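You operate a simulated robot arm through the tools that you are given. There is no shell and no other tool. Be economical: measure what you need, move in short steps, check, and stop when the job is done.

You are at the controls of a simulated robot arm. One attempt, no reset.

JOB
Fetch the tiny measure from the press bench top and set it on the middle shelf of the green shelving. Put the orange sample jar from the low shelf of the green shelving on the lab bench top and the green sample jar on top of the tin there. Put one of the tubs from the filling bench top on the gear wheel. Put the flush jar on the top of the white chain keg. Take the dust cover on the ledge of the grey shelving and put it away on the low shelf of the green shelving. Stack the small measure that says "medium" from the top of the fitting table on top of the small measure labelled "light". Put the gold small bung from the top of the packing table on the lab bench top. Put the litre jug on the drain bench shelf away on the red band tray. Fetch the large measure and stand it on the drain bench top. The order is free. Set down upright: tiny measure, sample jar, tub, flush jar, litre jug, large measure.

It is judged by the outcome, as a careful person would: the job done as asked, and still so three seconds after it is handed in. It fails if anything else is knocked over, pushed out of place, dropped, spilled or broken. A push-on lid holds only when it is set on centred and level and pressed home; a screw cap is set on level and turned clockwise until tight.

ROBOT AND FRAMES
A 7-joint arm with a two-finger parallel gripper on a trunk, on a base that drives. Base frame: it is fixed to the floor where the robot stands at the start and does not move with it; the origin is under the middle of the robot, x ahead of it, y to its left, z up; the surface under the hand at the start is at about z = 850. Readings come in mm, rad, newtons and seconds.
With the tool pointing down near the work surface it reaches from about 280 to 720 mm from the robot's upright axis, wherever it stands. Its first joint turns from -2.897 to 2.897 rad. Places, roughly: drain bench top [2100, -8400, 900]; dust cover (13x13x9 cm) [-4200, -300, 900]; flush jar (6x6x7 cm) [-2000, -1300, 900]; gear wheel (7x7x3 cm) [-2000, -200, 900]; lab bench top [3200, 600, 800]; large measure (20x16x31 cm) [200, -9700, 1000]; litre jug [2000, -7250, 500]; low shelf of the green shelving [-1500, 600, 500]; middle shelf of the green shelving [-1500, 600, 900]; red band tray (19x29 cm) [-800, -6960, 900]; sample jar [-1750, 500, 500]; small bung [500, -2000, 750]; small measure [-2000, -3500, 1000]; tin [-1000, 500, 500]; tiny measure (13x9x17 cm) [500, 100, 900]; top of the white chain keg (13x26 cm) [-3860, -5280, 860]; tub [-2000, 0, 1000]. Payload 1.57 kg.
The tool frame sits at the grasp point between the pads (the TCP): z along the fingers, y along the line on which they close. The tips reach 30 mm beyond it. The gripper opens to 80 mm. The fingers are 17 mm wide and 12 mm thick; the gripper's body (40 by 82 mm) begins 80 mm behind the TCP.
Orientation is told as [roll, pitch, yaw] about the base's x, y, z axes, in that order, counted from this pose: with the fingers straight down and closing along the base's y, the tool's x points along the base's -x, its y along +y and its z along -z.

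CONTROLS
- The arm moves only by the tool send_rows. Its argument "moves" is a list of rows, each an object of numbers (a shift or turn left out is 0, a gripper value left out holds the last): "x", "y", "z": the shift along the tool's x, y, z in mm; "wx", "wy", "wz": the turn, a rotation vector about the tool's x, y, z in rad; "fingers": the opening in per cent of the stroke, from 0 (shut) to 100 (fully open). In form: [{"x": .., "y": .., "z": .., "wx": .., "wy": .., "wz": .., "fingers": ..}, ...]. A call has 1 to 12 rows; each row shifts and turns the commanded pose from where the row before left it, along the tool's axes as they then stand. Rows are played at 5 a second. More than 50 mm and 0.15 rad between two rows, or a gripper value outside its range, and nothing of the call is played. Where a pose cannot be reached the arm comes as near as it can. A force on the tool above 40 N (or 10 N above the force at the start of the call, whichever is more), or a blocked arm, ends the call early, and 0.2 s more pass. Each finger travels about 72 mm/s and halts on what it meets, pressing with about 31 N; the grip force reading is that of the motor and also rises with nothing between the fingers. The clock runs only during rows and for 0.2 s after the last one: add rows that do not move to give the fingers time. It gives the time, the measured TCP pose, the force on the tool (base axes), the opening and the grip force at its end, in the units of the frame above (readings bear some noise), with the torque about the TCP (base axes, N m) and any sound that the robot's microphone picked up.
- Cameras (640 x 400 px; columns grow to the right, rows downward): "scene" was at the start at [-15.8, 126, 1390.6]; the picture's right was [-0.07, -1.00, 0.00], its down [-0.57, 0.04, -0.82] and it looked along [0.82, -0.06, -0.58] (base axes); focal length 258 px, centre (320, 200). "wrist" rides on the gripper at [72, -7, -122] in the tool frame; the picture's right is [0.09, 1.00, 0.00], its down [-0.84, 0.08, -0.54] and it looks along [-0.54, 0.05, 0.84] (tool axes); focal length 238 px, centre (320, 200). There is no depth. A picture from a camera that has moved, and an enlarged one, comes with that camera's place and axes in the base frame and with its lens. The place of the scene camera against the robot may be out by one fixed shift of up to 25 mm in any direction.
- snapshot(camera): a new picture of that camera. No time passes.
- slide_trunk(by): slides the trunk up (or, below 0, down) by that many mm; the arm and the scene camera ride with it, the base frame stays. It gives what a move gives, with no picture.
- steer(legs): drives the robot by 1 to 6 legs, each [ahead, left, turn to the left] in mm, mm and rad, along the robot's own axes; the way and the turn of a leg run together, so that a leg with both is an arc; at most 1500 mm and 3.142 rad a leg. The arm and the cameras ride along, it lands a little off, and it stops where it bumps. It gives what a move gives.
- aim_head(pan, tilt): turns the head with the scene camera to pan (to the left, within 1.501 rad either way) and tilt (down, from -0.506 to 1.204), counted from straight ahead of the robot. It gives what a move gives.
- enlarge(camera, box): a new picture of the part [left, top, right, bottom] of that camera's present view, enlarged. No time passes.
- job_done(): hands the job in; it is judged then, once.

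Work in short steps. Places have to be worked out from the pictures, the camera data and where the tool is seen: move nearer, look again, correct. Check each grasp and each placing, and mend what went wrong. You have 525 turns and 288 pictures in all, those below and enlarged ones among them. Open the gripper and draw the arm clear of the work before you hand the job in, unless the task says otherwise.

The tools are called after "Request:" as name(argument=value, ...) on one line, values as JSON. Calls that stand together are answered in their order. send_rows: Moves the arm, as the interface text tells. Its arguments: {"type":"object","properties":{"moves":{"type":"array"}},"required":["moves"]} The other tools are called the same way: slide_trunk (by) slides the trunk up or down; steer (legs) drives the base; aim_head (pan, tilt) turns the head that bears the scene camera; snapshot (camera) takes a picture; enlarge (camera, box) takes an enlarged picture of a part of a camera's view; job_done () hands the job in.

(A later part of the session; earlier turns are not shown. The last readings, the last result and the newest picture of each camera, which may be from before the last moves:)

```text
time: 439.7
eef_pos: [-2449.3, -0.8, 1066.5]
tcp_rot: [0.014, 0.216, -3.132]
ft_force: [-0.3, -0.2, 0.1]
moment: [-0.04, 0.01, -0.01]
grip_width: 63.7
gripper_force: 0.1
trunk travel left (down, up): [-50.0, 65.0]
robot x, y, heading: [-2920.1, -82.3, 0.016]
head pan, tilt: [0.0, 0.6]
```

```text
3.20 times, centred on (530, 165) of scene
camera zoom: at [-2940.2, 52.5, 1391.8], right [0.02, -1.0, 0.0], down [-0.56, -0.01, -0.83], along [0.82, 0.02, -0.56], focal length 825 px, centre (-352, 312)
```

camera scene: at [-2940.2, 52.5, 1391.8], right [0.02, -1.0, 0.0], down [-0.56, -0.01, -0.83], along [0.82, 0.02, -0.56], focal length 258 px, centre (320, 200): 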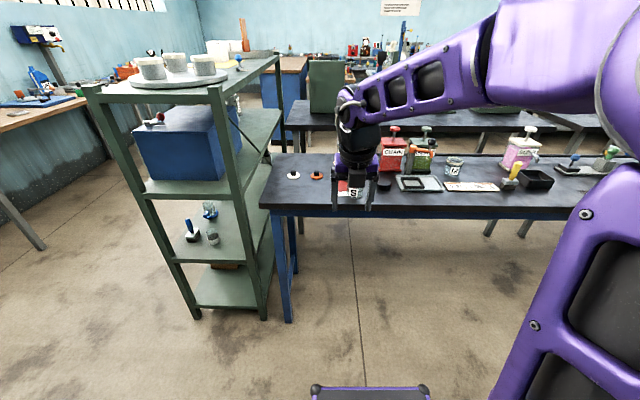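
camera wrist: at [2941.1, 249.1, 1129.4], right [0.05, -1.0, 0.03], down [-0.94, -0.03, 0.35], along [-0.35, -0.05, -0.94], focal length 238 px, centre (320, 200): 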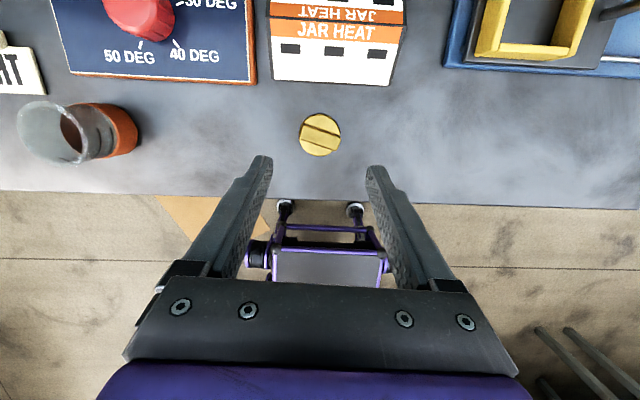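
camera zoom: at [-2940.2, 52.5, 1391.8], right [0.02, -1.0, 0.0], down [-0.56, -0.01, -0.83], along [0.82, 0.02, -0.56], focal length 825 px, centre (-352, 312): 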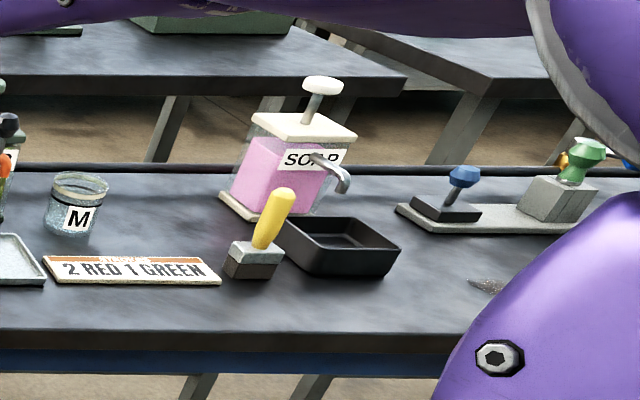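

The glass tubs are marked S and M; the dark gear wheel is near (-2059,-187), tub S near (-2130,-54). Drive closer and look from above.

Request:
steer(legs=[[230, -55, -0.016]])

Request:
snapshot(camera="wrist")

Request:
snapshot(camera="scene")

```text
time: 441.4
eef_pos: [-2221.6, -60.8, 1067.0]
tcp_rot: [0.014, 0.217, 3.134]
ft_force: [-1.1, 0.4, -0.8]
moment: [-0.03, -0.02, 0.02]
grip_width: 63.7
gripper_force: 0.2
trunk travel left (down, up): [-50.0, 65.0]
robot x, y, heading: [-2691.0, -130.0, 0.01]
head pan, tilt: [0.0, 0.6]
```

```text
185 pictures are left
camera wrist: at [-2176.8, -51.4, 1201.3], right [0.08, -1.0, 0.03], down [-0.93, -0.06, 0.35], along [-0.35, -0.06, -0.94], focal length 238 px, centre (320, 200)
```

wrist: 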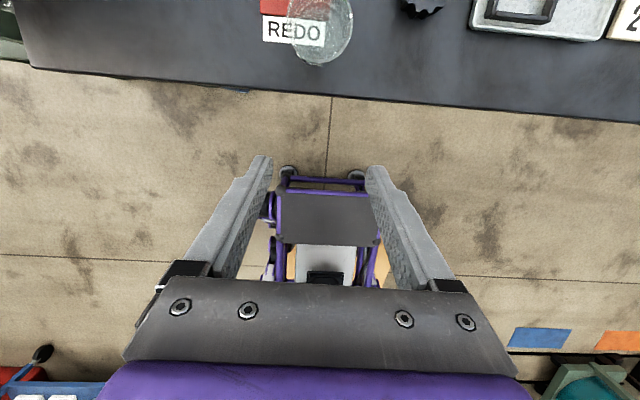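

```text
184 pictures are left
camera scene: at [-2709.7, 0.2, 1391.8], right [0.01, -1.0, 0.0], down [-0.56, 0.0, -0.83], along [0.83, 0.01, -0.56], focal length 258 px, centre (320, 200)
```

scene: 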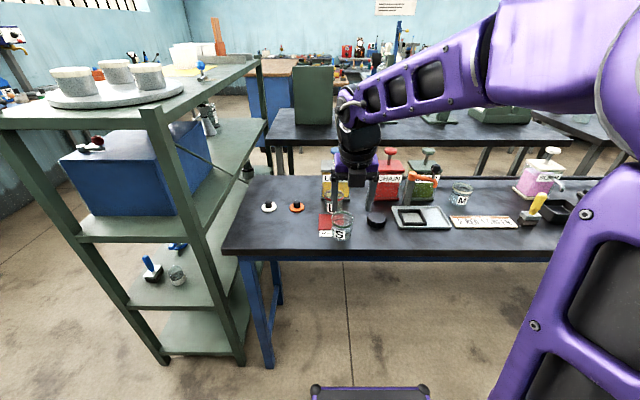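

Request:
enlarge(camera="scene", box=[300, 170, 480, 260])

Request:
enlarge(camera="wrist", box=[240, 0, 460, 100])

```text
3.56 times, centred on (390, 215) of scene
camera zoom: at [-2709.7, 0.2, 1391.8], right [0.01, -1.0, 0.0], down [-0.56, 0.0, -0.83], along [0.83, 0.01, -0.56], focal length 916 px, centre (71, 147)
```

zoom: 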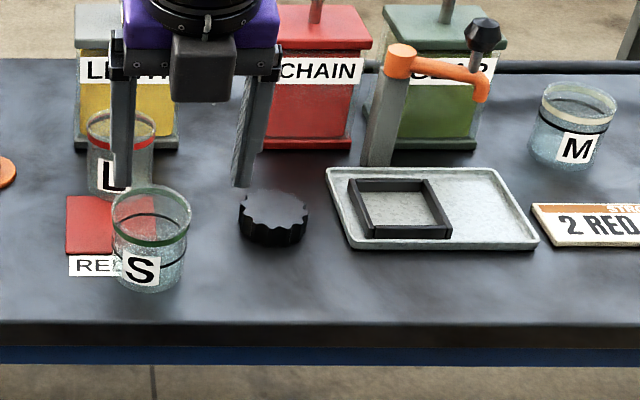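

```text
2.91 times, centred on (350, 50) of wrist
camera zoom: at [-2176.8, -51.4, 1201.3], right [0.08, -1.0, 0.03], down [-0.93, -0.06, 0.35], along [-0.35, -0.06, -0.94], focal length 693 px, centre (233, 636)
```

zoom: 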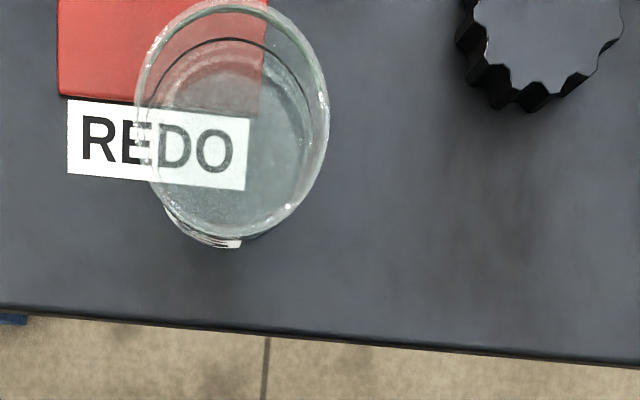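

Tub S ≈(-2096,-57), rim z≈913, ~66 mm wide; gear ≈(-2050,-172). Open fully, move over the tub at height first.

Request:
send_rows(moves=[{"x": 41, "y": -4, "z": 9, "fingers": 100}, {"x": 41, "z": 9}, {"x": 40, "z": 8}, {"x": -8, "z": 35}, {"x": -8, "z": 35}, {}])

Request:
snapshot(camera="wrist")

```text
time: 442.8
eef_pos: [-2095.9, -57.4, 994.4]
tcp_rot: [0.014, 0.217, 3.135]
ft_force: [-0.6, 0.6, -0.2]
moment: [-0.01, -0.02, -0.02]
grip_width: 79.9
gripper_force: 0.0
trunk travel left (down, up): [-50.0, 65.0]
robot x, y, heading: [-2692.8, -133.1, 0.011]
head pan, tilt: [0.0, 0.6]
```

```text
181 pictures are left
camera wrist: at [-2051.7, -48.2, 1128.7], right [0.08, -1.0, 0.03], down [-0.93, -0.06, 0.35], along [-0.35, -0.06, -0.94], focal length 238 px, centre (320, 200)
```

wrist: 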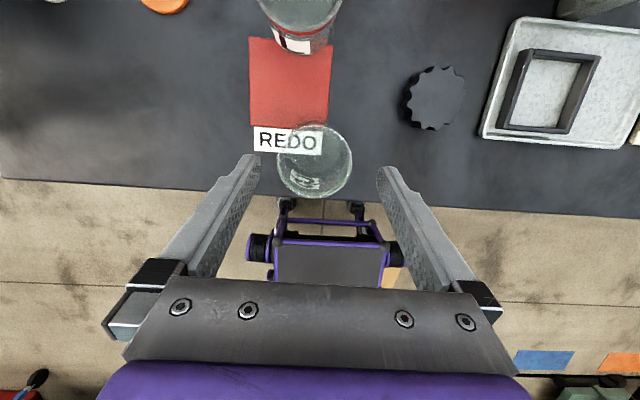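

Centred within 3 mm. Descend to z≈893 and close.

Request:
send_rows(moves=[{"x": -4, "y": -3, "z": 33}, {"x": -7, "z": 33}, {"x": -7, "z": 33}, {"fingers": 0}, {}, {}, {}])

Request:
snapshot(camera="wrist")

Request:
enlarge(camera="scene", box=[300, 170, 480, 260])

```text
time: 444.4
eef_pos: [-2093.1, -55.5, 897.2]
tcp_rot: [0.012, 0.217, 3.135]
ft_force: [-0.4, 0.1, -0.1]
moment: [0.04, 0.0, -0.03]
grip_width: 61.0
gripper_force: 31.2
trunk travel left (down, up): [-50.0, 65.0]
robot x, y, heading: [-2694.6, -133.8, 0.008]
head pan, tilt: [0.0, 0.6]
```

```text
180 pictures are left
camera wrist: at [-2048.5, -47.0, 1032.3], right [0.08, -1.0, 0.03], down [-0.93, -0.06, 0.35], along [-0.35, -0.06, -0.94], focal length 238 px, centre (320, 200)
```

wrist: 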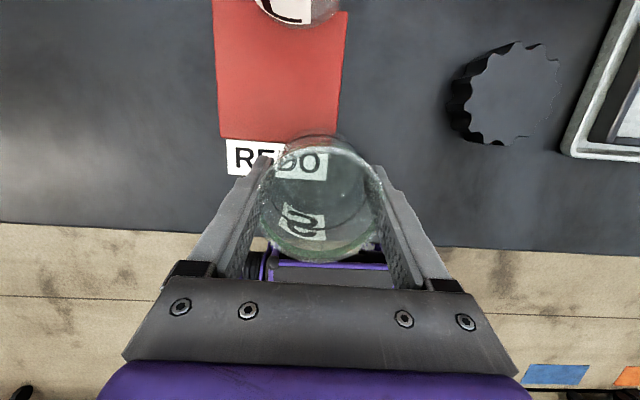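

```text
3.56 times, centred on (390, 215) of scene
camera zoom: at [-2709.5, 0.2, 1391.8], right [0.01, -1.0, 0.0], down [-0.56, 0.0, -0.83], along [0.83, 0.01, -0.56], focal length 916 px, centre (71, 147)
```

zoom: 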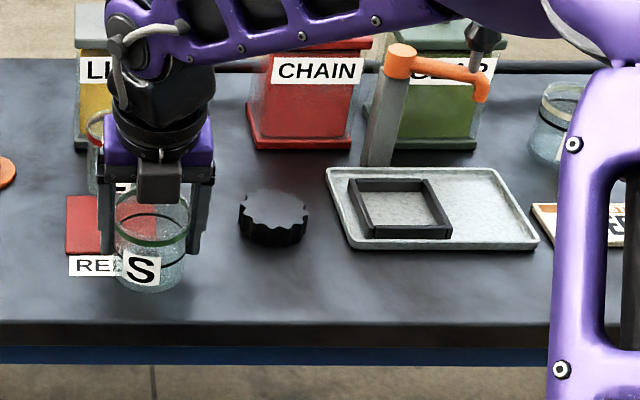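

Tub gripped (61 mm). Lift 70 mm and carry it over the gear at about (-2031,-176).

Request:
send_rows(moves=[{"x": 8, "z": -34}, {"x": 8, "z": -34}, {"x": 20, "y": 40, "z": 4.5}, {"x": 20, "y": 40, "z": 4.5}, {"x": 20, "y": 40, "z": 4.5}, {}])

Request:
snapshot(camera="wrist")

Request:
enlarge(camera="scene", box=[300, 170, 480, 260])

```text
time: 445.8
eef_pos: [-2029.0, -180.9, 970.3]
tcp_rot: [0.016, 0.217, 3.134]
ft_force: [-0.5, 0.1, -1.2]
moment: [0.01, 0.0, 0.01]
grip_width: 61.1
gripper_force: 31.2
trunk travel left (down, up): [-50.0, 65.0]
robot x, y, heading: [-2695.7, -133.4, 0.006]
head pan, tilt: [0.0, 0.6]
```

```text
178 pictures are left
camera wrist: at [-1983.7, -171.7, 1104.3], right [0.08, -1.0, 0.03], down [-0.93, -0.06, 0.35], along [-0.35, -0.06, -0.94], focal length 238 px, centre (320, 200)
```

wrist: 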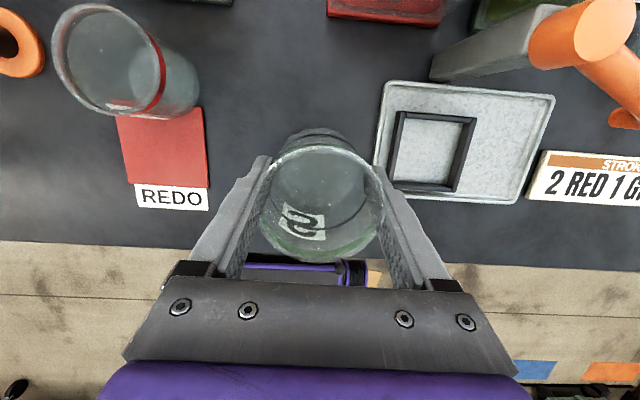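

```text
3.56 times, centred on (390, 215) of scene
camera zoom: at [-2709.5, 0.1, 1391.8], right [0.01, -1.0, 0.0], down [-0.57, 0.0, -0.82], along [0.82, 0.01, -0.57], focal length 916 px, centre (71, 147)
```

zoom: 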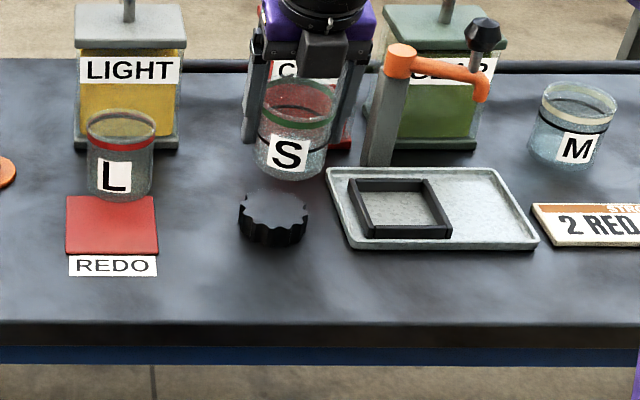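

Request:
enlarge(camera="wrist", box=[240, 110, 400, 270])

```text
2.50 times, centred on (320, 190) of wrist
camera zoom: at [-1983.7, -171.7, 1104.3], right [0.08, -1.0, 0.03], down [-0.93, -0.06, 0.35], along [-0.35, -0.06, -0.94], focal length 596 px, centre (320, 225)
```

zoom: 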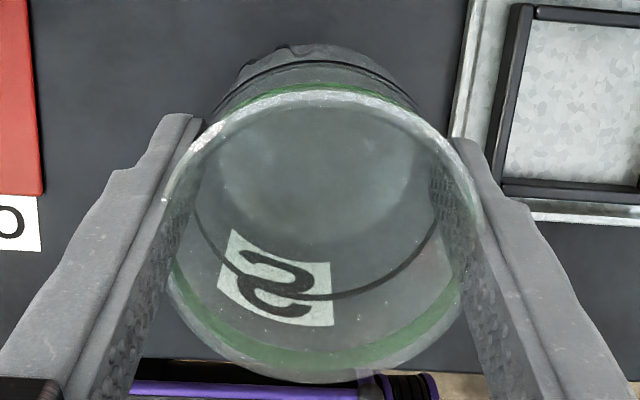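

Gear centre ≈(-2034,-178). Adjust slightly and descend.

Request:
send_rows(moves=[{"x": -5, "y": -2.5, "z": -1}, {"x": -3.7, "z": 17}, {"x": -2.6, "z": 12}, {}])

Request:
enlarge(camera="scene", box=[340, 180, 430, 250])

```text
time: 446.8
eef_pos: [-2034.8, -176.3, 938.6]
tcp_rot: [0.014, 0.217, 3.134]
ft_force: [0.0, 0.2, -0.5]
moment: [0.0, -0.03, 0.01]
grip_width: 60.8
gripper_force: 30.9
trunk travel left (down, up): [-50.0, 65.0]
robot x, y, heading: [-2691.5, -129.6, 0.009]
head pan, tilt: [0.0, 0.6]
```

```text
5.71 times, centred on (385, 215) of scene
camera zoom: at [-2709.5, 0.2, 1391.8], right [0.01, -1.0, 0.0], down [-0.56, 0.0, -0.83], along [0.83, 0.01, -0.56], focal length 1473 px, centre (-51, 114)
```

zoom: 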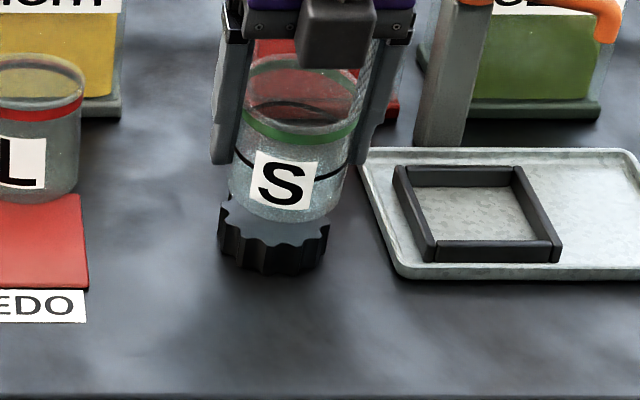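

Scene view shows the tub ~7 mm right of gear centre. Shift left 6, back 4, and lower.

Request:
send_rows(moves=[{"x": -4, "y": -6, "z": -1}, {"x": -1, "z": 5}, {}])

Request:
enlarge(camera="scene", box=[340, 180, 430, 250])

Request:
enlarge(camera="wrist", box=[240, 110, 400, 270])

```text
time: 447.6
eef_pos: [-2039.3, -167.7, 932.5]
tcp_rot: [0.013, 0.216, 3.135]
ft_force: [-0.1, -0.4, -1.6]
moment: [0.01, 0.02, -0.01]
grip_width: 61.3
gripper_force: 31.4
trunk travel left (down, up): [-50.0, 65.0]
robot x, y, heading: [-2694.1, -134.8, 0.011]
head pan, tilt: [0.0, 0.6]
```

```text
5.71 times, centred on (385, 215) of scene
camera zoom: at [-2709.5, 0.2, 1391.8], right [0.01, -1.0, 0.0], down [-0.56, 0.0, -0.83], along [0.83, 0.01, -0.56], focal length 1473 px, centre (-51, 114)
```

zoom: 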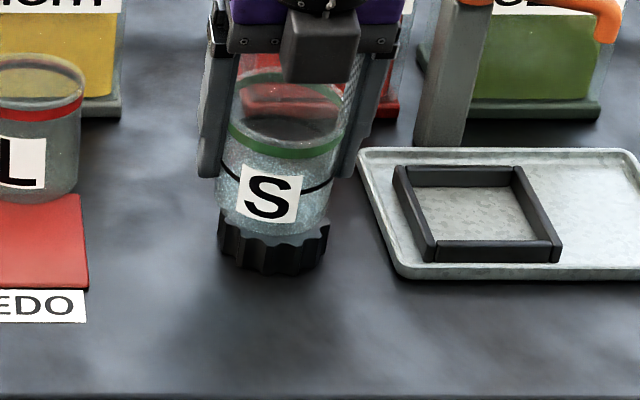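

```text
2.50 times, centred on (320, 190) of wrist
camera zoom: at [-1994.8, -159.7, 1066.5], right [0.08, -1.0, 0.03], down [-0.93, -0.06, 0.35], along [-0.35, -0.06, -0.94], focal length 596 px, centre (320, 225)
```

zoom: 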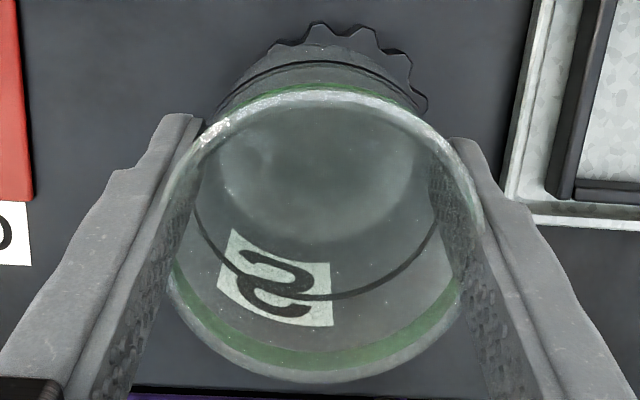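

Aligned within 3–4 mm. Lower slowly to contact.

Request:
send_rows(moves=[{"x": 1, "y": 2, "z": 3}, {"x": -0.6, "z": 3}, {}])

```text
time: 448.4
eef_pos: [-2038.8, -170.4, 926.6]
tcp_rot: [0.014, 0.217, 3.135]
ft_force: [0.4, 0.3, 0.2]
moment: [-0.02, 0.04, -0.02]
grip_width: 61.0
gripper_force: 31.0
trunk travel left (down, up): [-50.0, 65.0]
robot x, y, heading: [-2692.7, -129.2, 0.008]
head pan, tilt: [0.0, 0.6]
```

Request:
send_rows(moves=[{"x": -0.3, "z": 1.6}, {}])

Request:
enlarge(camera="scene", box=[340, 180, 430, 250])

```text
time: 449.0
eef_pos: [-2039.8, -170.7, 924.6]
tcp_rot: [0.014, 0.219, 3.134]
ft_force: [-0.4, -0.7, -1.0]
moment: [-0.03, -0.01, 0.01]
grip_width: 60.6
gripper_force: 31.6
trunk travel left (down, up): [-50.0, 65.0]
robot x, y, heading: [-2694.3, -133.7, 0.004]
head pan, tilt: [0.0, 0.6]
```

```text
5.71 times, centred on (385, 215) of scene
camera zoom: at [-2709.5, 0.2, 1391.8], right [0.01, -1.0, 0.0], down [-0.56, 0.0, -0.83], along [0.83, 0.01, -0.56], focal length 1473 px, centre (-51, 114)
```

zoom: 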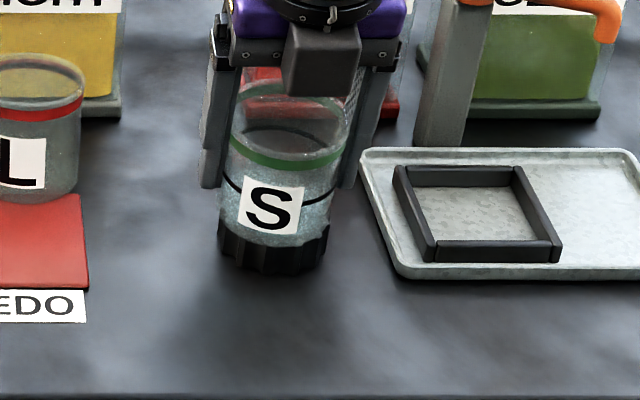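

Tub's front is flush with gear's front; shift 4 mm forward (+x) and lower further.

Request:
send_rows(moves=[{"x": 4, "z": 0.5}, {"x": -0.3, "z": 1.7}, {}])

Request:
enlarge(camera="wrist", box=[240, 110, 400, 270])

```text
time: 449.8
eef_pos: [-2034.7, -171.5, 923.8]
tcp_rot: [0.014, 0.218, 3.135]
ft_force: [0.2, 0.1, -1.0]
moment: [-0.02, 0.0, 0.03]
grip_width: 60.7
gripper_force: 30.7
trunk travel left (down, up): [-50.0, 65.0]
robot x, y, heading: [-2693.4, -132.1, 0.009]
head pan, tilt: [0.0, 0.6]
```

```text
2.50 times, centred on (320, 190) of wrist
camera zoom: at [-1990.1, -162.1, 1058.3], right [0.08, -1.0, 0.03], down [-0.93, -0.06, 0.35], along [-0.35, -0.06, -0.94], focal length 596 px, centre (320, 225)
```

zoom: 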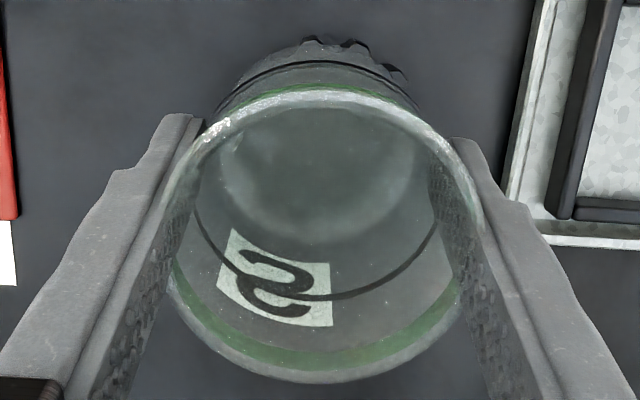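

Request:
send_rows(moves=[{"x": -1.5, "y": 3}, {"x": -0.4, "z": 2}, {}])

```text
time: 450.6
eef_pos: [-2038.1, -174.3, 919.2]
tcp_rot: [0.014, 0.217, 3.136]
ft_force: [0.8, 0.2, -1.4]
moment: [-0.01, 0.04, -0.02]
grip_width: 60.9
gripper_force: 30.7
trunk travel left (down, up): [-50.0, 65.0]
robot x, y, heading: [-2691.2, -135.3, 0.01]
head pan, tilt: [0.0, 0.6]
```

Request:
send_rows(moves=[{"x": -0.4, "z": 2}, {}])

Request:
enlarge(camera="scene", box=[340, 180, 430, 250])

```text
time: 451.2
eef_pos: [-2036.4, -174.7, 919.4]
tcp_rot: [0.014, 0.218, 3.134]
ft_force: [0.2, -1.0, 1.7]
moment: [-0.04, 0.09, -0.01]
grip_width: 60.7
gripper_force: 30.8
trunk travel left (down, up): [-50.0, 65.0]
robot x, y, heading: [-2693.5, -133.5, 0.008]
head pan, tilt: [0.0, 0.6]
```

```text
5.71 times, centred on (385, 215) of scene
camera zoom: at [-2709.8, 0.2, 1391.8], right [0.01, -1.0, 0.0], down [-0.56, 0.0, -0.83], along [0.83, 0.01, -0.56], focal length 1473 px, centre (-51, 114)
```

zoom: 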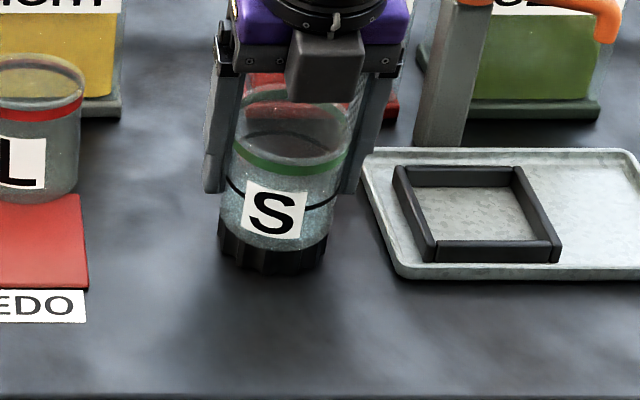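

Contact reached; tub and gear are concentric within ~3 mm. Release and retract upward.

Request:
send_rows(moves=[{"x": -0.3, "z": 1}, {"fingers": 85}, {"fingers": 100}, {}, {}])

Request:
enlarge(camera="scene", box=[340, 180, 430, 250])

```text
time: 452.4
eef_pos: [-2035.9, -173.6, 917.8]
tcp_rot: [0.014, 0.219, 3.134]
ft_force: [0.5, 0.1, 0.1]
moment: [0.01, -0.01, -0.01]
grip_width: 80.3
gripper_force: 0.0
trunk travel left (down, up): [-50.0, 65.0]
robot x, y, heading: [-2695.3, -131.8, 0.006]
head pan, tilt: [0.0, 0.6]
```

```text
5.71 times, centred on (385, 215) of scene
camera zoom: at [-2709.6, 0.2, 1391.8], right [0.01, -1.0, 0.0], down [-0.56, 0.0, -0.83], along [0.83, 0.01, -0.56], focal length 1473 px, centre (-51, 114)
```

zoom: 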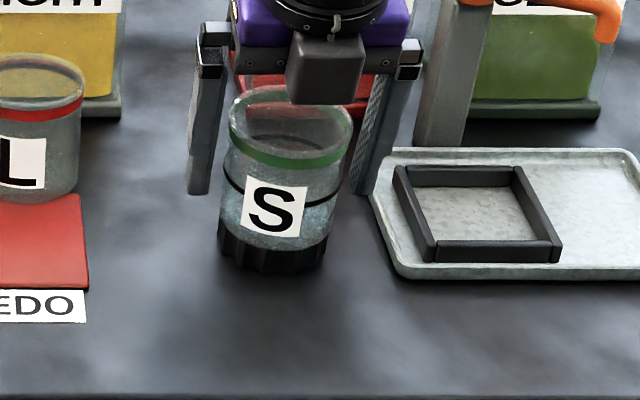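

Stable. Retract up and back.

Request:
send_rows(moves=[{"z": -35}, {"z": -40}, {"z": -40}, {"z": -40}, {"x": -40, "z": -10}, {"x": -40, "z": -10}, {}])

Request:
snapshot(camera="scene")

```text
time: 454.0
eef_pos: [-2154.5, -166.4, 1073.0]
tcp_rot: [0.014, 0.217, 3.134]
ft_force: [0.0, 0.2, 0.0]
moment: [0.02, -0.04, 0.01]
grip_width: 80.1
gripper_force: 0.0
trunk travel left (down, up): [-50.0, 65.0]
robot x, y, heading: [-2695.0, -130.9, 0.008]
head pan, tilt: [0.0, 0.6]
```

```text
168 pictures are left
camera scene: at [-2709.8, 0.2, 1391.8], right [0.01, -1.0, 0.0], down [-0.56, 0.0, -0.83], along [0.83, 0.01, -0.56], focal length 258 px, centre (320, 200)
```

scene: 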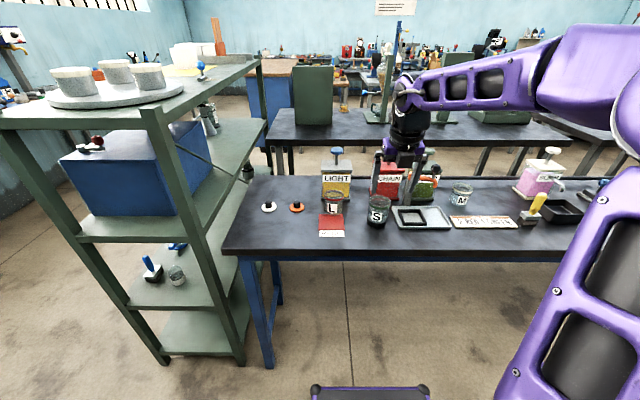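

Tub S is set on the gear. Now the dust cover on the grey shelving to the west: back up and turn around.

Request:
steer(legs=[[-300, 0, 0], [0, 0, 3.13]])

Request:
snapshot(camera="scene")

```text
time: 463.7
eef_pos: [-3540.2, -95.2, 1074.9]
tcp_rot: [0.014, 0.218, -0.011]
ft_force: [-0.2, 0.0, -0.3]
moment: [-0.01, -0.01, 0.03]
grip_width: 80.2
gripper_force: 0.1
trunk travel left (down, up): [-50.0, 65.0]
robot x, y, heading: [-2998.0, -132.8, -3.142]
head pan, tilt: [0.0, 0.6]
```

```text
167 pictures are left
camera scene: at [-3013.0, -280.3, 1391.8], right [0.0, 1.0, 0.0], down [0.56, 0.0, -0.83], along [-0.83, 0.0, -0.56], focal length 258 px, centre (320, 200)
```

scene: 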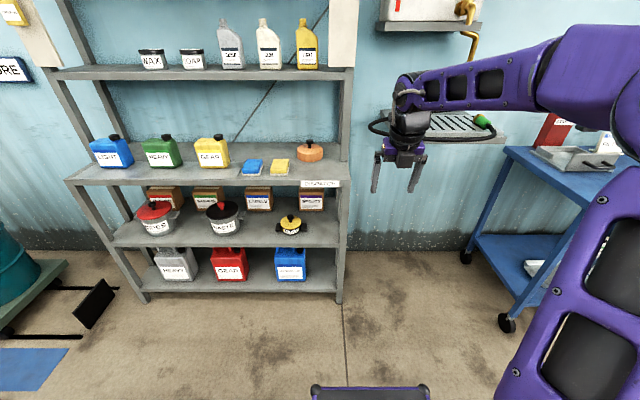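

Zoom on the ledge, where the orange domed piece with a knob may be the dust cover.

Request:
enlarge(camera="scene", box=[230, 120, 360, 200])

```text
4.92 times, centred on (295, 160) of scene
camera zoom: at [-3013.0, -280.3, 1391.8], right [0.0, 1.0, 0.0], down [0.56, 0.0, -0.83], along [-0.83, 0.0, -0.56], focal length 1269 px, centre (443, 397)
```

zoom: 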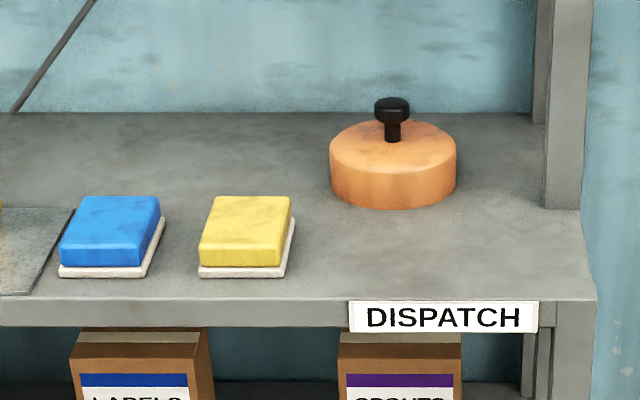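

The dust cover is the orange one with the black knob, at ≈(-4241,-333), ledge z≈835, knob top ≈919. Pitch the tool to ~1.1 while lowering, then drive near.

Request:
send_rows(moves=[{"z": 30, "wy": 0.15}, {"z": 30, "x": -8, "wy": 0.15}, {"z": 25, "x": -12, "wy": 0.15}, {"z": 10, "x": -10, "wy": 0.15}, {"wy": 0.15}, {"wy": 0.13}, {}])

```text
time: 465.3
eef_pos: [-3549.3, -92.2, 972.9]
tcp_rot: [0.033, 1.097, 0.013]
ft_force: [-1.0, 0.1, -0.9]
moment: [0.03, -0.01, 0.01]
grip_width: 80.0
gripper_force: 0.1
out of reach, approached as far as the arm can: row 4
trunk travel left (down, up): [-50.0, 65.0]
robot x, y, heading: [-3001.2, -133.0, -3.144]
head pan, tilt: [0.0, 0.6]
```

Request:
steer(legs=[[0, 241, 0], [480, 0, 0]])

Request:
snapshot(camera="wrist")

Request:
snapshot(camera="scene")

```text
time: 470.7
eef_pos: [-4042.0, -332.0, 972.9]
tcp_rot: [0.031, 1.096, 0.003]
ft_force: [0.2, -0.5, 0.1]
moment: [-0.03, 0.02, -0.01]
grip_width: 79.8
gripper_force: 0.1
trunk travel left (down, up): [-50.0, 65.0]
robot x, y, heading: [-3489.0, -374.5, 3.136]
head pan, tilt: [0.0, 0.6]
```

```text
165 pictures are left
camera wrist: at [-3965.1, -341.5, 1092.0], right [-0.02, 1.0, 0.1], down [0.87, 0.07, -0.5], along [-0.5, 0.07, -0.86], focal length 238 px, centre (320, 200)
```

wrist: 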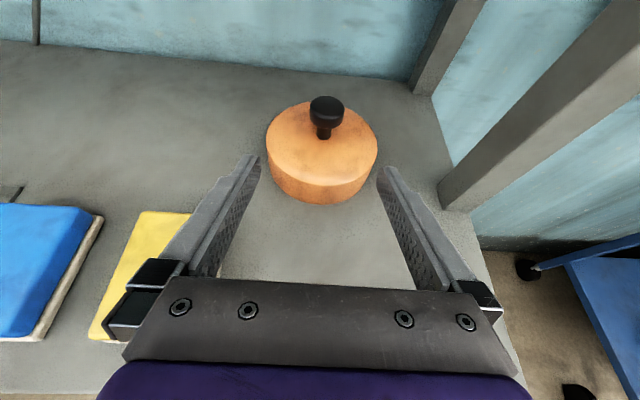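

```text
164 pictures are left
camera scene: at [-3505.6, -523.3, 1391.8], right [0.01, 1.0, 0.0], down [0.56, 0.0, -0.83], along [-0.83, 0.0, -0.56], focal length 258 px, centre (320, 200)
```

scene: 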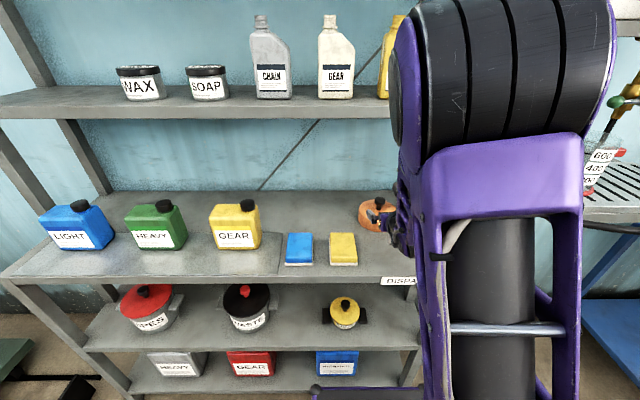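

Cover looks nearer than thought, ≈(-4165,-324), knob top ≈935. Advance 50 mm level and re-measure.

Request:
send_rows(moves=[{"x": 11, "y": 6, "z": 22}, {"x": 11, "z": 22}, {}])

Request:
snapshot(camera="wrist")

```text
time: 471.5
eef_pos: [-4090.9, -324.2, 972.9]
tcp_rot: [0.032, 1.096, 0.005]
ft_force: [0.1, 0.4, -0.3]
moment: [-0.01, -0.01, 0.0]
grip_width: 79.8
gripper_force: 0.1
trunk travel left (down, up): [-50.0, 65.0]
robot x, y, heading: [-3490.7, -372.5, 3.138]
head pan, tilt: [0.0, 0.6]
```

```text
163 pictures are left
camera wrist: at [-4014.4, -334.3, 1091.7], right [-0.02, 1.0, 0.1], down [0.87, 0.07, -0.5], along [-0.5, 0.07, -0.86], focal length 238 px, centre (320, 200)
```

wrist: 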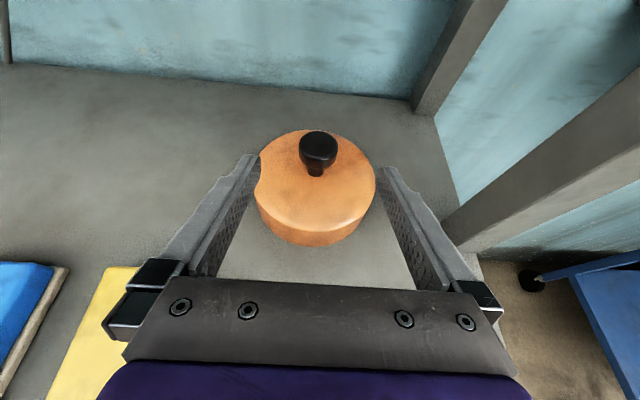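

Knob head ≈(-4167,-323,927). Move so the pads straddle the knob at z≈921 and look.

Request:
send_rows(moves=[{"x": 2, "y": 1, "z": 30, "fingers": 75}, {"x": -4, "z": 31}, {"x": -10, "z": 31}, {}])

Request:
snapshot(camera="wrist")

```text
time: 472.5
eef_pos: [-4166.7, -319.3, 925.5]
tcp_rot: [0.025, 1.109, 0.001]
ft_force: [-1.8, 0.5, 23.8]
moment: [-0.77, 0.59, 0.01]
grip_width: 59.6
gripper_force: 0.0
trunk travel left (down, up): [-50.0, 65.0]
robot x, y, heading: [-3492.5, -372.9, 3.133]
head pan, tilt: [0.0, 0.6]
```

```text
162 pictures are left
camera wrist: at [-4089.9, -329.5, 1044.1], right [-0.02, 1.0, 0.09], down [0.86, 0.06, -0.51], along [-0.51, 0.07, -0.86], focal length 238 px, centre (320, 200)
```

wrist: 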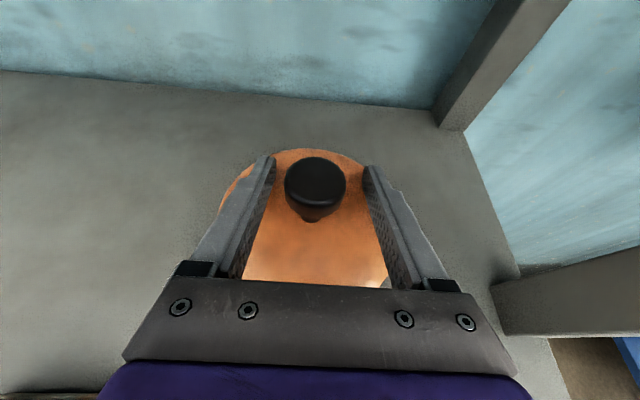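

Fingertips touch the cover's top; raise 7 mm and close on the knob.

Request:
send_rows(moves=[{"x": 6.5, "z": -3.5}, {"fingers": 0}, {}, {}, {}, {}])

Request:
enlarge(camera="wrist", box=[220, 110, 420, 270])

```text
time: 473.9
eef_pos: [-4165.6, -320.2, 926.9]
tcp_rot: [0.033, 1.095, 0.007]
ft_force: [1.8, 1.9, 6.4]
moment: [-0.11, -0.18, 0.03]
grip_width: 32.1
gripper_force: 31.0
trunk travel left (down, up): [-50.0, 65.0]
robot x, y, heading: [-3490.3, -374.0, 3.136]
head pan, tilt: [0.0, 0.6]
```

```text
2.50 times, centred on (320, 190) of wrist
camera zoom: at [-4089.9, -330.5, 1045.7], right [-0.02, 1.0, 0.1], down [0.87, 0.07, -0.5], along [-0.5, 0.07, -0.86], focal length 596 px, centre (320, 225)
```

zoom: 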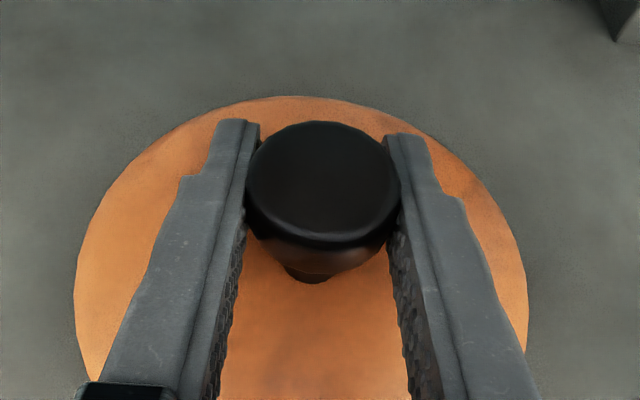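

Gripped the knob head (32 mm). Lift 60 mm.

Request:
send_rows(moves=[{"x": 9, "z": -5}, {"x": 22, "z": -11}, {"x": 22, "z": -11}, {}])

Request:
snapshot(camera="wrist")

```text
time: 474.9
eef_pos: [-4169.8, -321.9, 986.9]
tcp_rot: [0.032, 1.096, 0.005]
ft_force: [0.6, 0.7, -1.0]
moment: [0.03, 0.01, -0.01]
grip_width: 32.0
gripper_force: 30.8
trunk travel left (down, up): [-50.0, 65.0]
robot x, y, heading: [-3491.4, -376.8, 3.132]
head pan, tilt: [0.0, 0.6]
```

```text
160 pictures are left
camera wrist: at [-4093.0, -331.7, 1106.1], right [-0.02, 1.0, 0.1], down [0.87, 0.06, -0.5], along [-0.5, 0.07, -0.86], focal length 238 px, centre (320, 200)
```

wrist: 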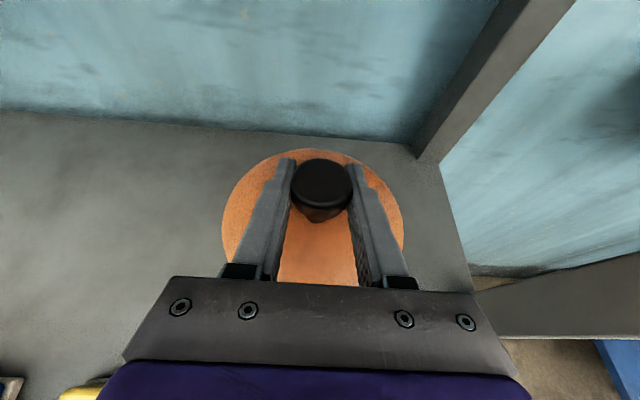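

Lifted cleanly. Back off, pull the arm in, and drive round to the north side of the green shelving.

Request:
steer(legs=[[-560, 0, 0]])

Request:
send_rows(moves=[{"x": -16, "z": -31}, {"x": -16, "z": -31}, {}])

Request:
steer(legs=[[0, 1000, 0], [0, 1000, 0]])

```text
time: 478.1
eef_pos: [-3610.0, -323.6, 986.9]
tcp_rot: [0.032, 1.095, 0.006]
ft_force: [0.4, 0.9, 0.6]
moment: [0.01, -0.01, -0.02]
grip_width: 31.8
gripper_force: 30.6
trunk travel left (down, up): [-50.0, 65.0]
robot x, y, heading: [-2931.5, -379.7, 3.136]
head pan, tilt: [0.0, 0.6]
```

```text
time: 478.9
eef_pos: [-3542.4, -326.0, 984.8]
tcp_rot: [0.031, 1.098, 0.005]
ft_force: [1.0, 0.4, -0.5]
moment: [-0.03, 0.0, 0.0]
grip_width: 32.1
gripper_force: 30.7
trunk travel left (down, up): [-50.0, 65.0]
robot x, y, heading: [-2930.7, -380.0, 3.139]
head pan, tilt: [0.0, 0.6]
```

```text
time: 498.5
eef_pos: [-3530.1, -2327.6, 983.6]
tcp_rot: [0.03, 1.096, -0.001]
ft_force: [0.3, -0.4, -0.3]
moment: [0.0, 0.01, -0.02]
grip_width: 34.3
gripper_force: 30.9
trunk travel left (down, up): [-50.0, 65.0]
robot x, y, heading: [-2920.5, -2379.2, 3.132]
head pan, tilt: [0.0, 0.6]
```

I strafed the wrong way (left is south when facing west). Check the grip, then strafe right back north.

Request:
snapshot(camera="wrist")

Request:
steer(legs=[[0, -1400, 0], [0, -1400, 0], [0, -1200, 0]])

```text
159 pictures are left
camera wrist: at [-3453.8, -2337.9, 1103.2], right [-0.01, 1.0, 0.1], down [0.87, 0.06, -0.5], along [-0.5, 0.08, -0.86], focal length 238 px, centre (320, 200)
```

wrist: 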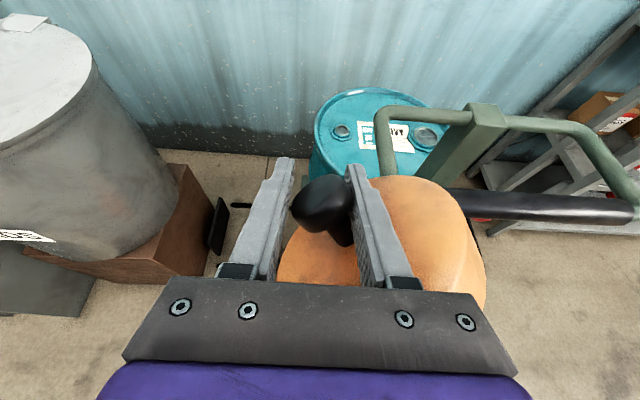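

```text
time: 537.0
eef_pos: [-3590.7, 1682.6, 984.4]
tcp_rot: [0.031, 1.095, 0.03]
ft_force: [0.0, 0.0, 0.1]
moment: [0.0, 0.0, 0.02]
grip_width: 33.5
gripper_force: 30.5
trunk travel left (down, up): [-50.0, 65.0]
robot x, y, heading: [-2978.4, 1645.5, -3.118]
head pan, tilt: [0.0, 0.6]
```

The cover had tilted in the grip, so it brushed something on the way. Check the current state.

Request:
snapshot(camera="wrist")

Request:
aim_head(pan=1.2, tilt=0.4)

Request:
snapshot(camera="scene")

```text
158 pictures are left
camera wrist: at [-3513.6, 1675.5, 1103.2], right [-0.04, 0.99, 0.1], down [0.86, 0.09, -0.5], along [-0.5, 0.06, -0.86], focal length 238 px, centre (320, 200)
```

wrist: 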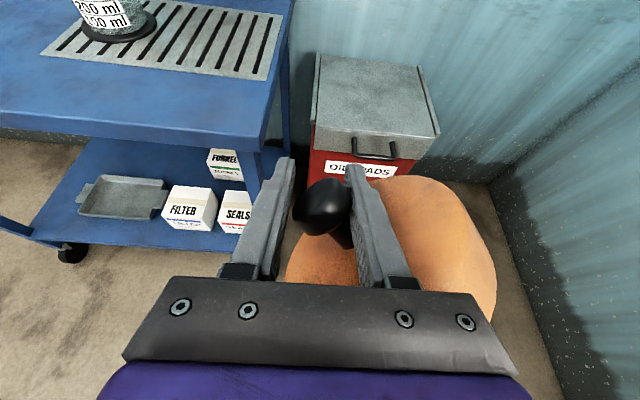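

```text
time: 538.4
eef_pos: [-3589.2, 1681.8, 983.5]
tcp_rot: [0.03, 1.096, 0.032]
ft_force: [-0.6, -0.2, -0.3]
moment: [-0.03, 0.02, -0.01]
grip_width: 32.8
gripper_force: 30.3
trunk travel left (down, up): [-50.0, 65.0]
robot x, y, heading: [-2978.9, 1648.4, -3.123]
head pan, tilt: [1.201, 0.4]
```

```text
157 pictures are left
camera scene: at [-2932.7, 1414.0, 1410.0], right [-0.94, 0.34, 0.0], down [0.13, 0.37, -0.92], along [-0.32, -0.86, -0.39], focal length 258 px, centre (320, 200)
```

scene: 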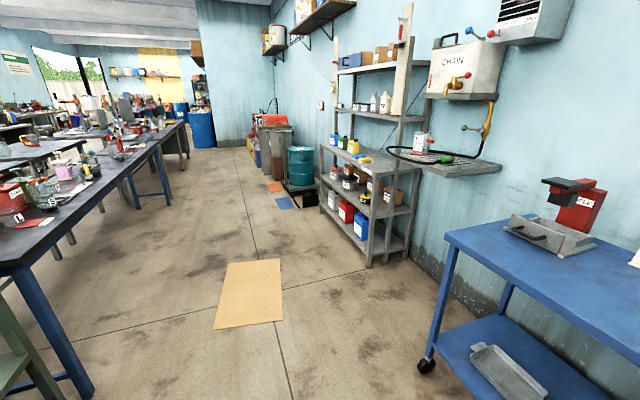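

Request:
enlarge(camera="scene", box=[240, 90, 440, 240])

```text
2.67 times, centred on (340, 165) of scene
camera zoom: at [-2932.7, 1414.0, 1410.0], right [-0.94, 0.34, 0.0], down [0.13, 0.37, -0.92], along [-0.32, -0.86, -0.39], focal length 687 px, centre (267, 293)
```

zoom: 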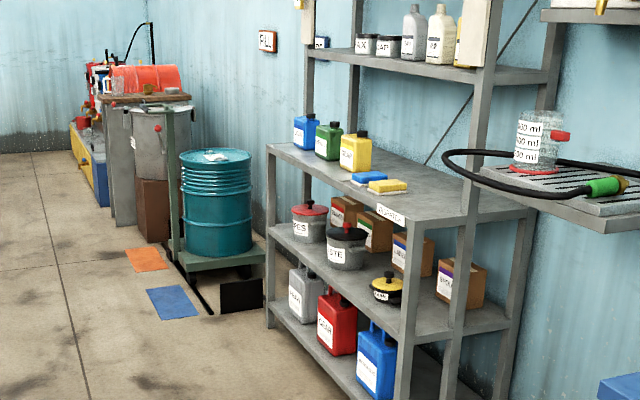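

The drum and surroundings look undisturbed. Now see how much the cover is tilted.

Request:
aim_head(pan=0.0, tilt=0.6)

Request:
enlarge(camera="scene", box=[270, 130, 430, 250])

Request:
enlarge(camera="wrist", box=[220, 140, 520, 320])

```text
time: 539.8
eef_pos: [-3590.6, 1683.3, 983.9]
tcp_rot: [0.032, 1.097, 0.031]
ft_force: [-0.8, -0.4, -1.4]
moment: [-0.01, 0.02, 0.02]
grip_width: 33.1
gripper_force: 31.3
trunk travel left (down, up): [-50.0, 65.0]
robot x, y, heading: [-2979.3, 1644.9, -3.123]
head pan, tilt: [0.0, 0.6]
```

```text
3.33 times, centred on (350, 190) of scene
camera zoom: at [-2989.2, 1499.2, 1391.8], right [-0.02, 1.0, 0.0], down [0.56, 0.01, -0.83], along [-0.82, -0.02, -0.56], focal length 859 px, centre (220, 233)
```

zoom: 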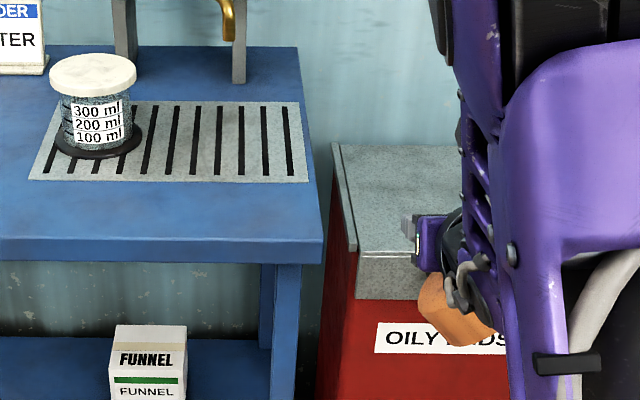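

```text
2.13 times, centred on (370, 230) of wrist
camera zoom: at [-3513.6, 1675.6, 1103.2], right [-0.04, 0.99, 0.1], down [0.86, 0.09, -0.5], along [-0.5, 0.06, -0.86], focal length 508 px, centre (213, 136)
```

zoom: 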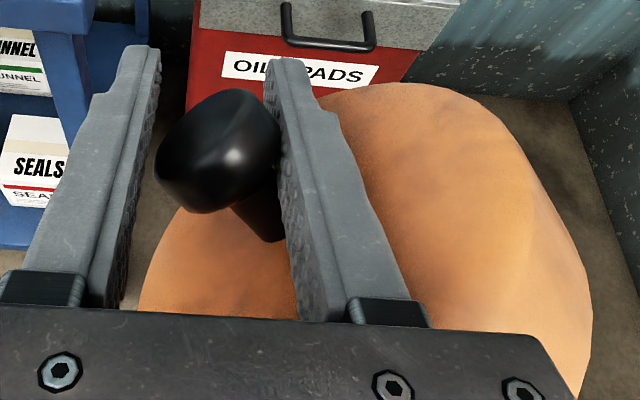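

The cover is tilted ~30–35° sideways. Rotate the wrist about the tool axis to level it.

Request:
send_rows(moves=[{"wz": 0.15}, {"wz": 0.15}, {"wz": 0.15}, {}])

Request:
enlarge(camera="scene", box=[300, 160, 420, 250])

Request:
snapshot(camera="wrist")

```text
time: 540.8
eef_pos: [-3589.2, 1683.1, 984.5]
tcp_rot: [-0.689, 0.94, -0.799]
ft_force: [-0.4, -0.3, -0.2]
moment: [0.01, 0.03, -0.01]
grip_width: 32.9
gripper_force: 30.8
trunk travel left (down, up): [-50.0, 65.0]
robot x, y, heading: [-2983.6, 1648.1, -3.119]
head pan, tilt: [0.0, 0.6]
```

```text
4.44 times, centred on (360, 205) of scene
camera zoom: at [-2989.2, 1499.2, 1391.8], right [-0.02, 1.0, 0.0], down [0.56, 0.01, -0.83], along [-0.82, -0.02, -0.56], focal length 1146 px, centre (142, 178)
```

zoom: 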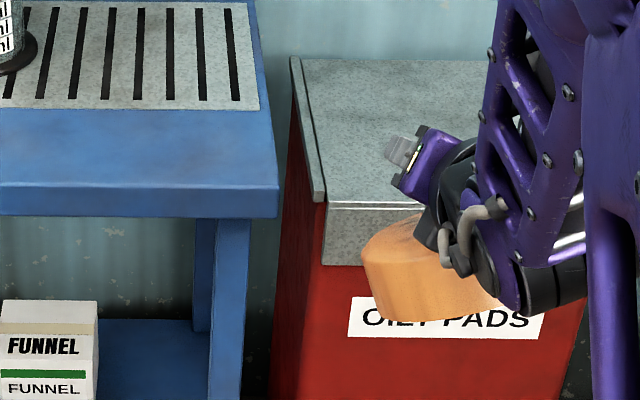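

```text
152 pictures are left
camera wrist: at [-3511.6, 1707.8, 1100.2], right [0.16, 0.94, -0.3], down [0.84, -0.29, -0.46], along [-0.52, -0.18, -0.84], focal length 238 px, centre (320, 200)
```

wrist: 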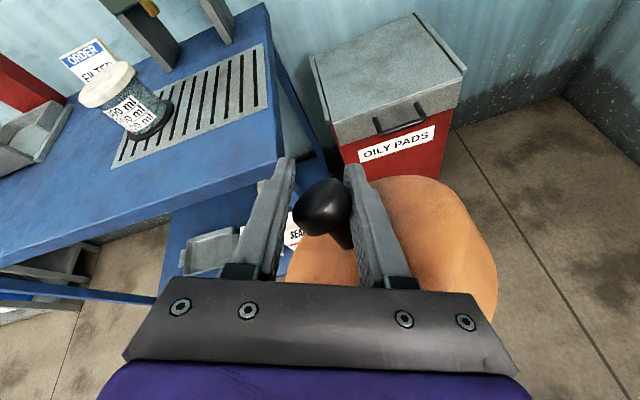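

Add another 0.15 rad and look.

Request:
send_rows(moves=[{"wz": 0.14}, {}])

Request:
enlarge(camera="scene", box=[300, 160, 420, 250])

```text
time: 541.4
eef_pos: [-3589.7, 1683.0, 983.3]
tcp_rot: [-0.816, 0.843, -0.961]
ft_force: [0.1, 0.6, -0.5]
moment: [-0.01, -0.01, -0.01]
grip_width: 33.0
gripper_force: 30.6
trunk travel left (down, up): [-50.0, 65.0]
robot x, y, heading: [-2977.1, 1646.5, -3.121]
head pan, tilt: [0.0, 0.6]
```

```text
4.44 times, centred on (360, 205) of scene
camera zoom: at [-2989.2, 1499.2, 1391.8], right [-0.02, 1.0, 0.0], down [0.56, 0.01, -0.83], along [-0.82, -0.02, -0.56], focal length 1146 px, centre (142, 178)
```

zoom: 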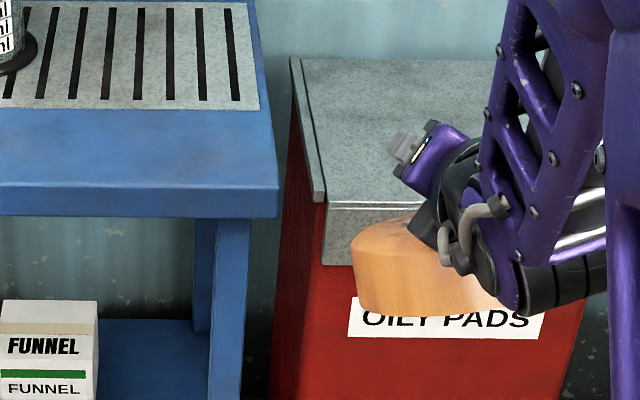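

Now nearly level. Turn to face south and strafe east to stand before the free middle part of the low shelf.

Request:
steer(legs=[[100, 0, 0], [0, 0, 1.55], [0, 1400, 0], [0, 200, 0]])

Request:
snapshot(camera="wrist")

Request:
snapshot(camera="scene")

```text
time: 561.5
eef_pos: [-1552.9, 1030.5, 984.7]
tcp_rot: [-0.814, 0.845, 0.598]
ft_force: [0.7, -0.8, -0.8]
moment: [-0.03, 0.02, 0.03]
grip_width: 13.9
gripper_force: 31.1
trunk travel left (down, up): [-50.0, 65.0]
robot x, y, heading: [-1508.2, 1642.8, -1.564]
head pan, tilt: [0.0, 0.6]
```

```text
150 pictures are left
camera wrist: at [-1585.3, 1112.0, 1096.3], right [-0.88, 0.23, -0.41], down [0.4, 0.82, -0.42], along [0.24, -0.53, -0.81], focal length 238 px, centre (320, 200)
```

wrist: 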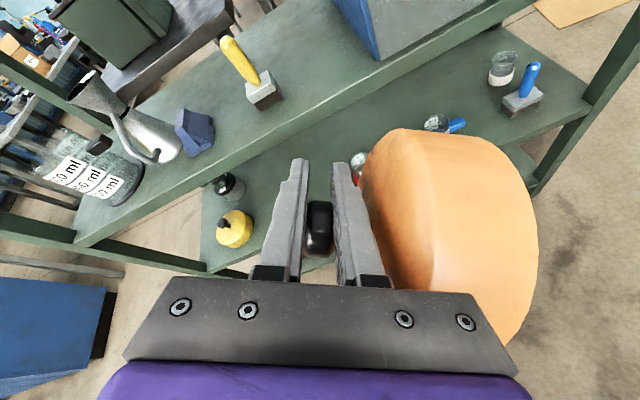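

```text
149 pictures are left
camera scene: at [-1383.2, 1635.7, 1391.8], right [-1.0, -0.01, 0.0], down [0.0, 0.56, -0.83], along [0.01, -0.83, -0.56], focal length 258 px, centre (320, 200)
```

scene: 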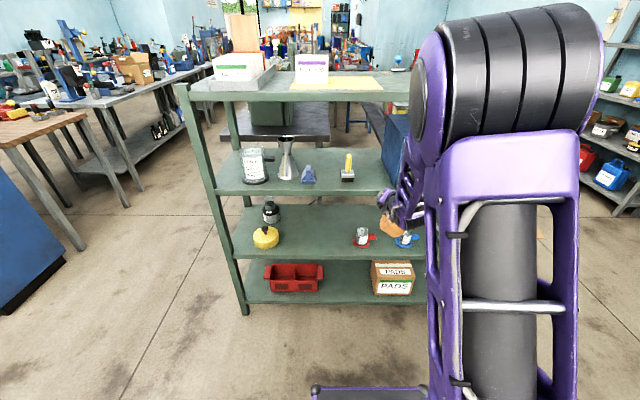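

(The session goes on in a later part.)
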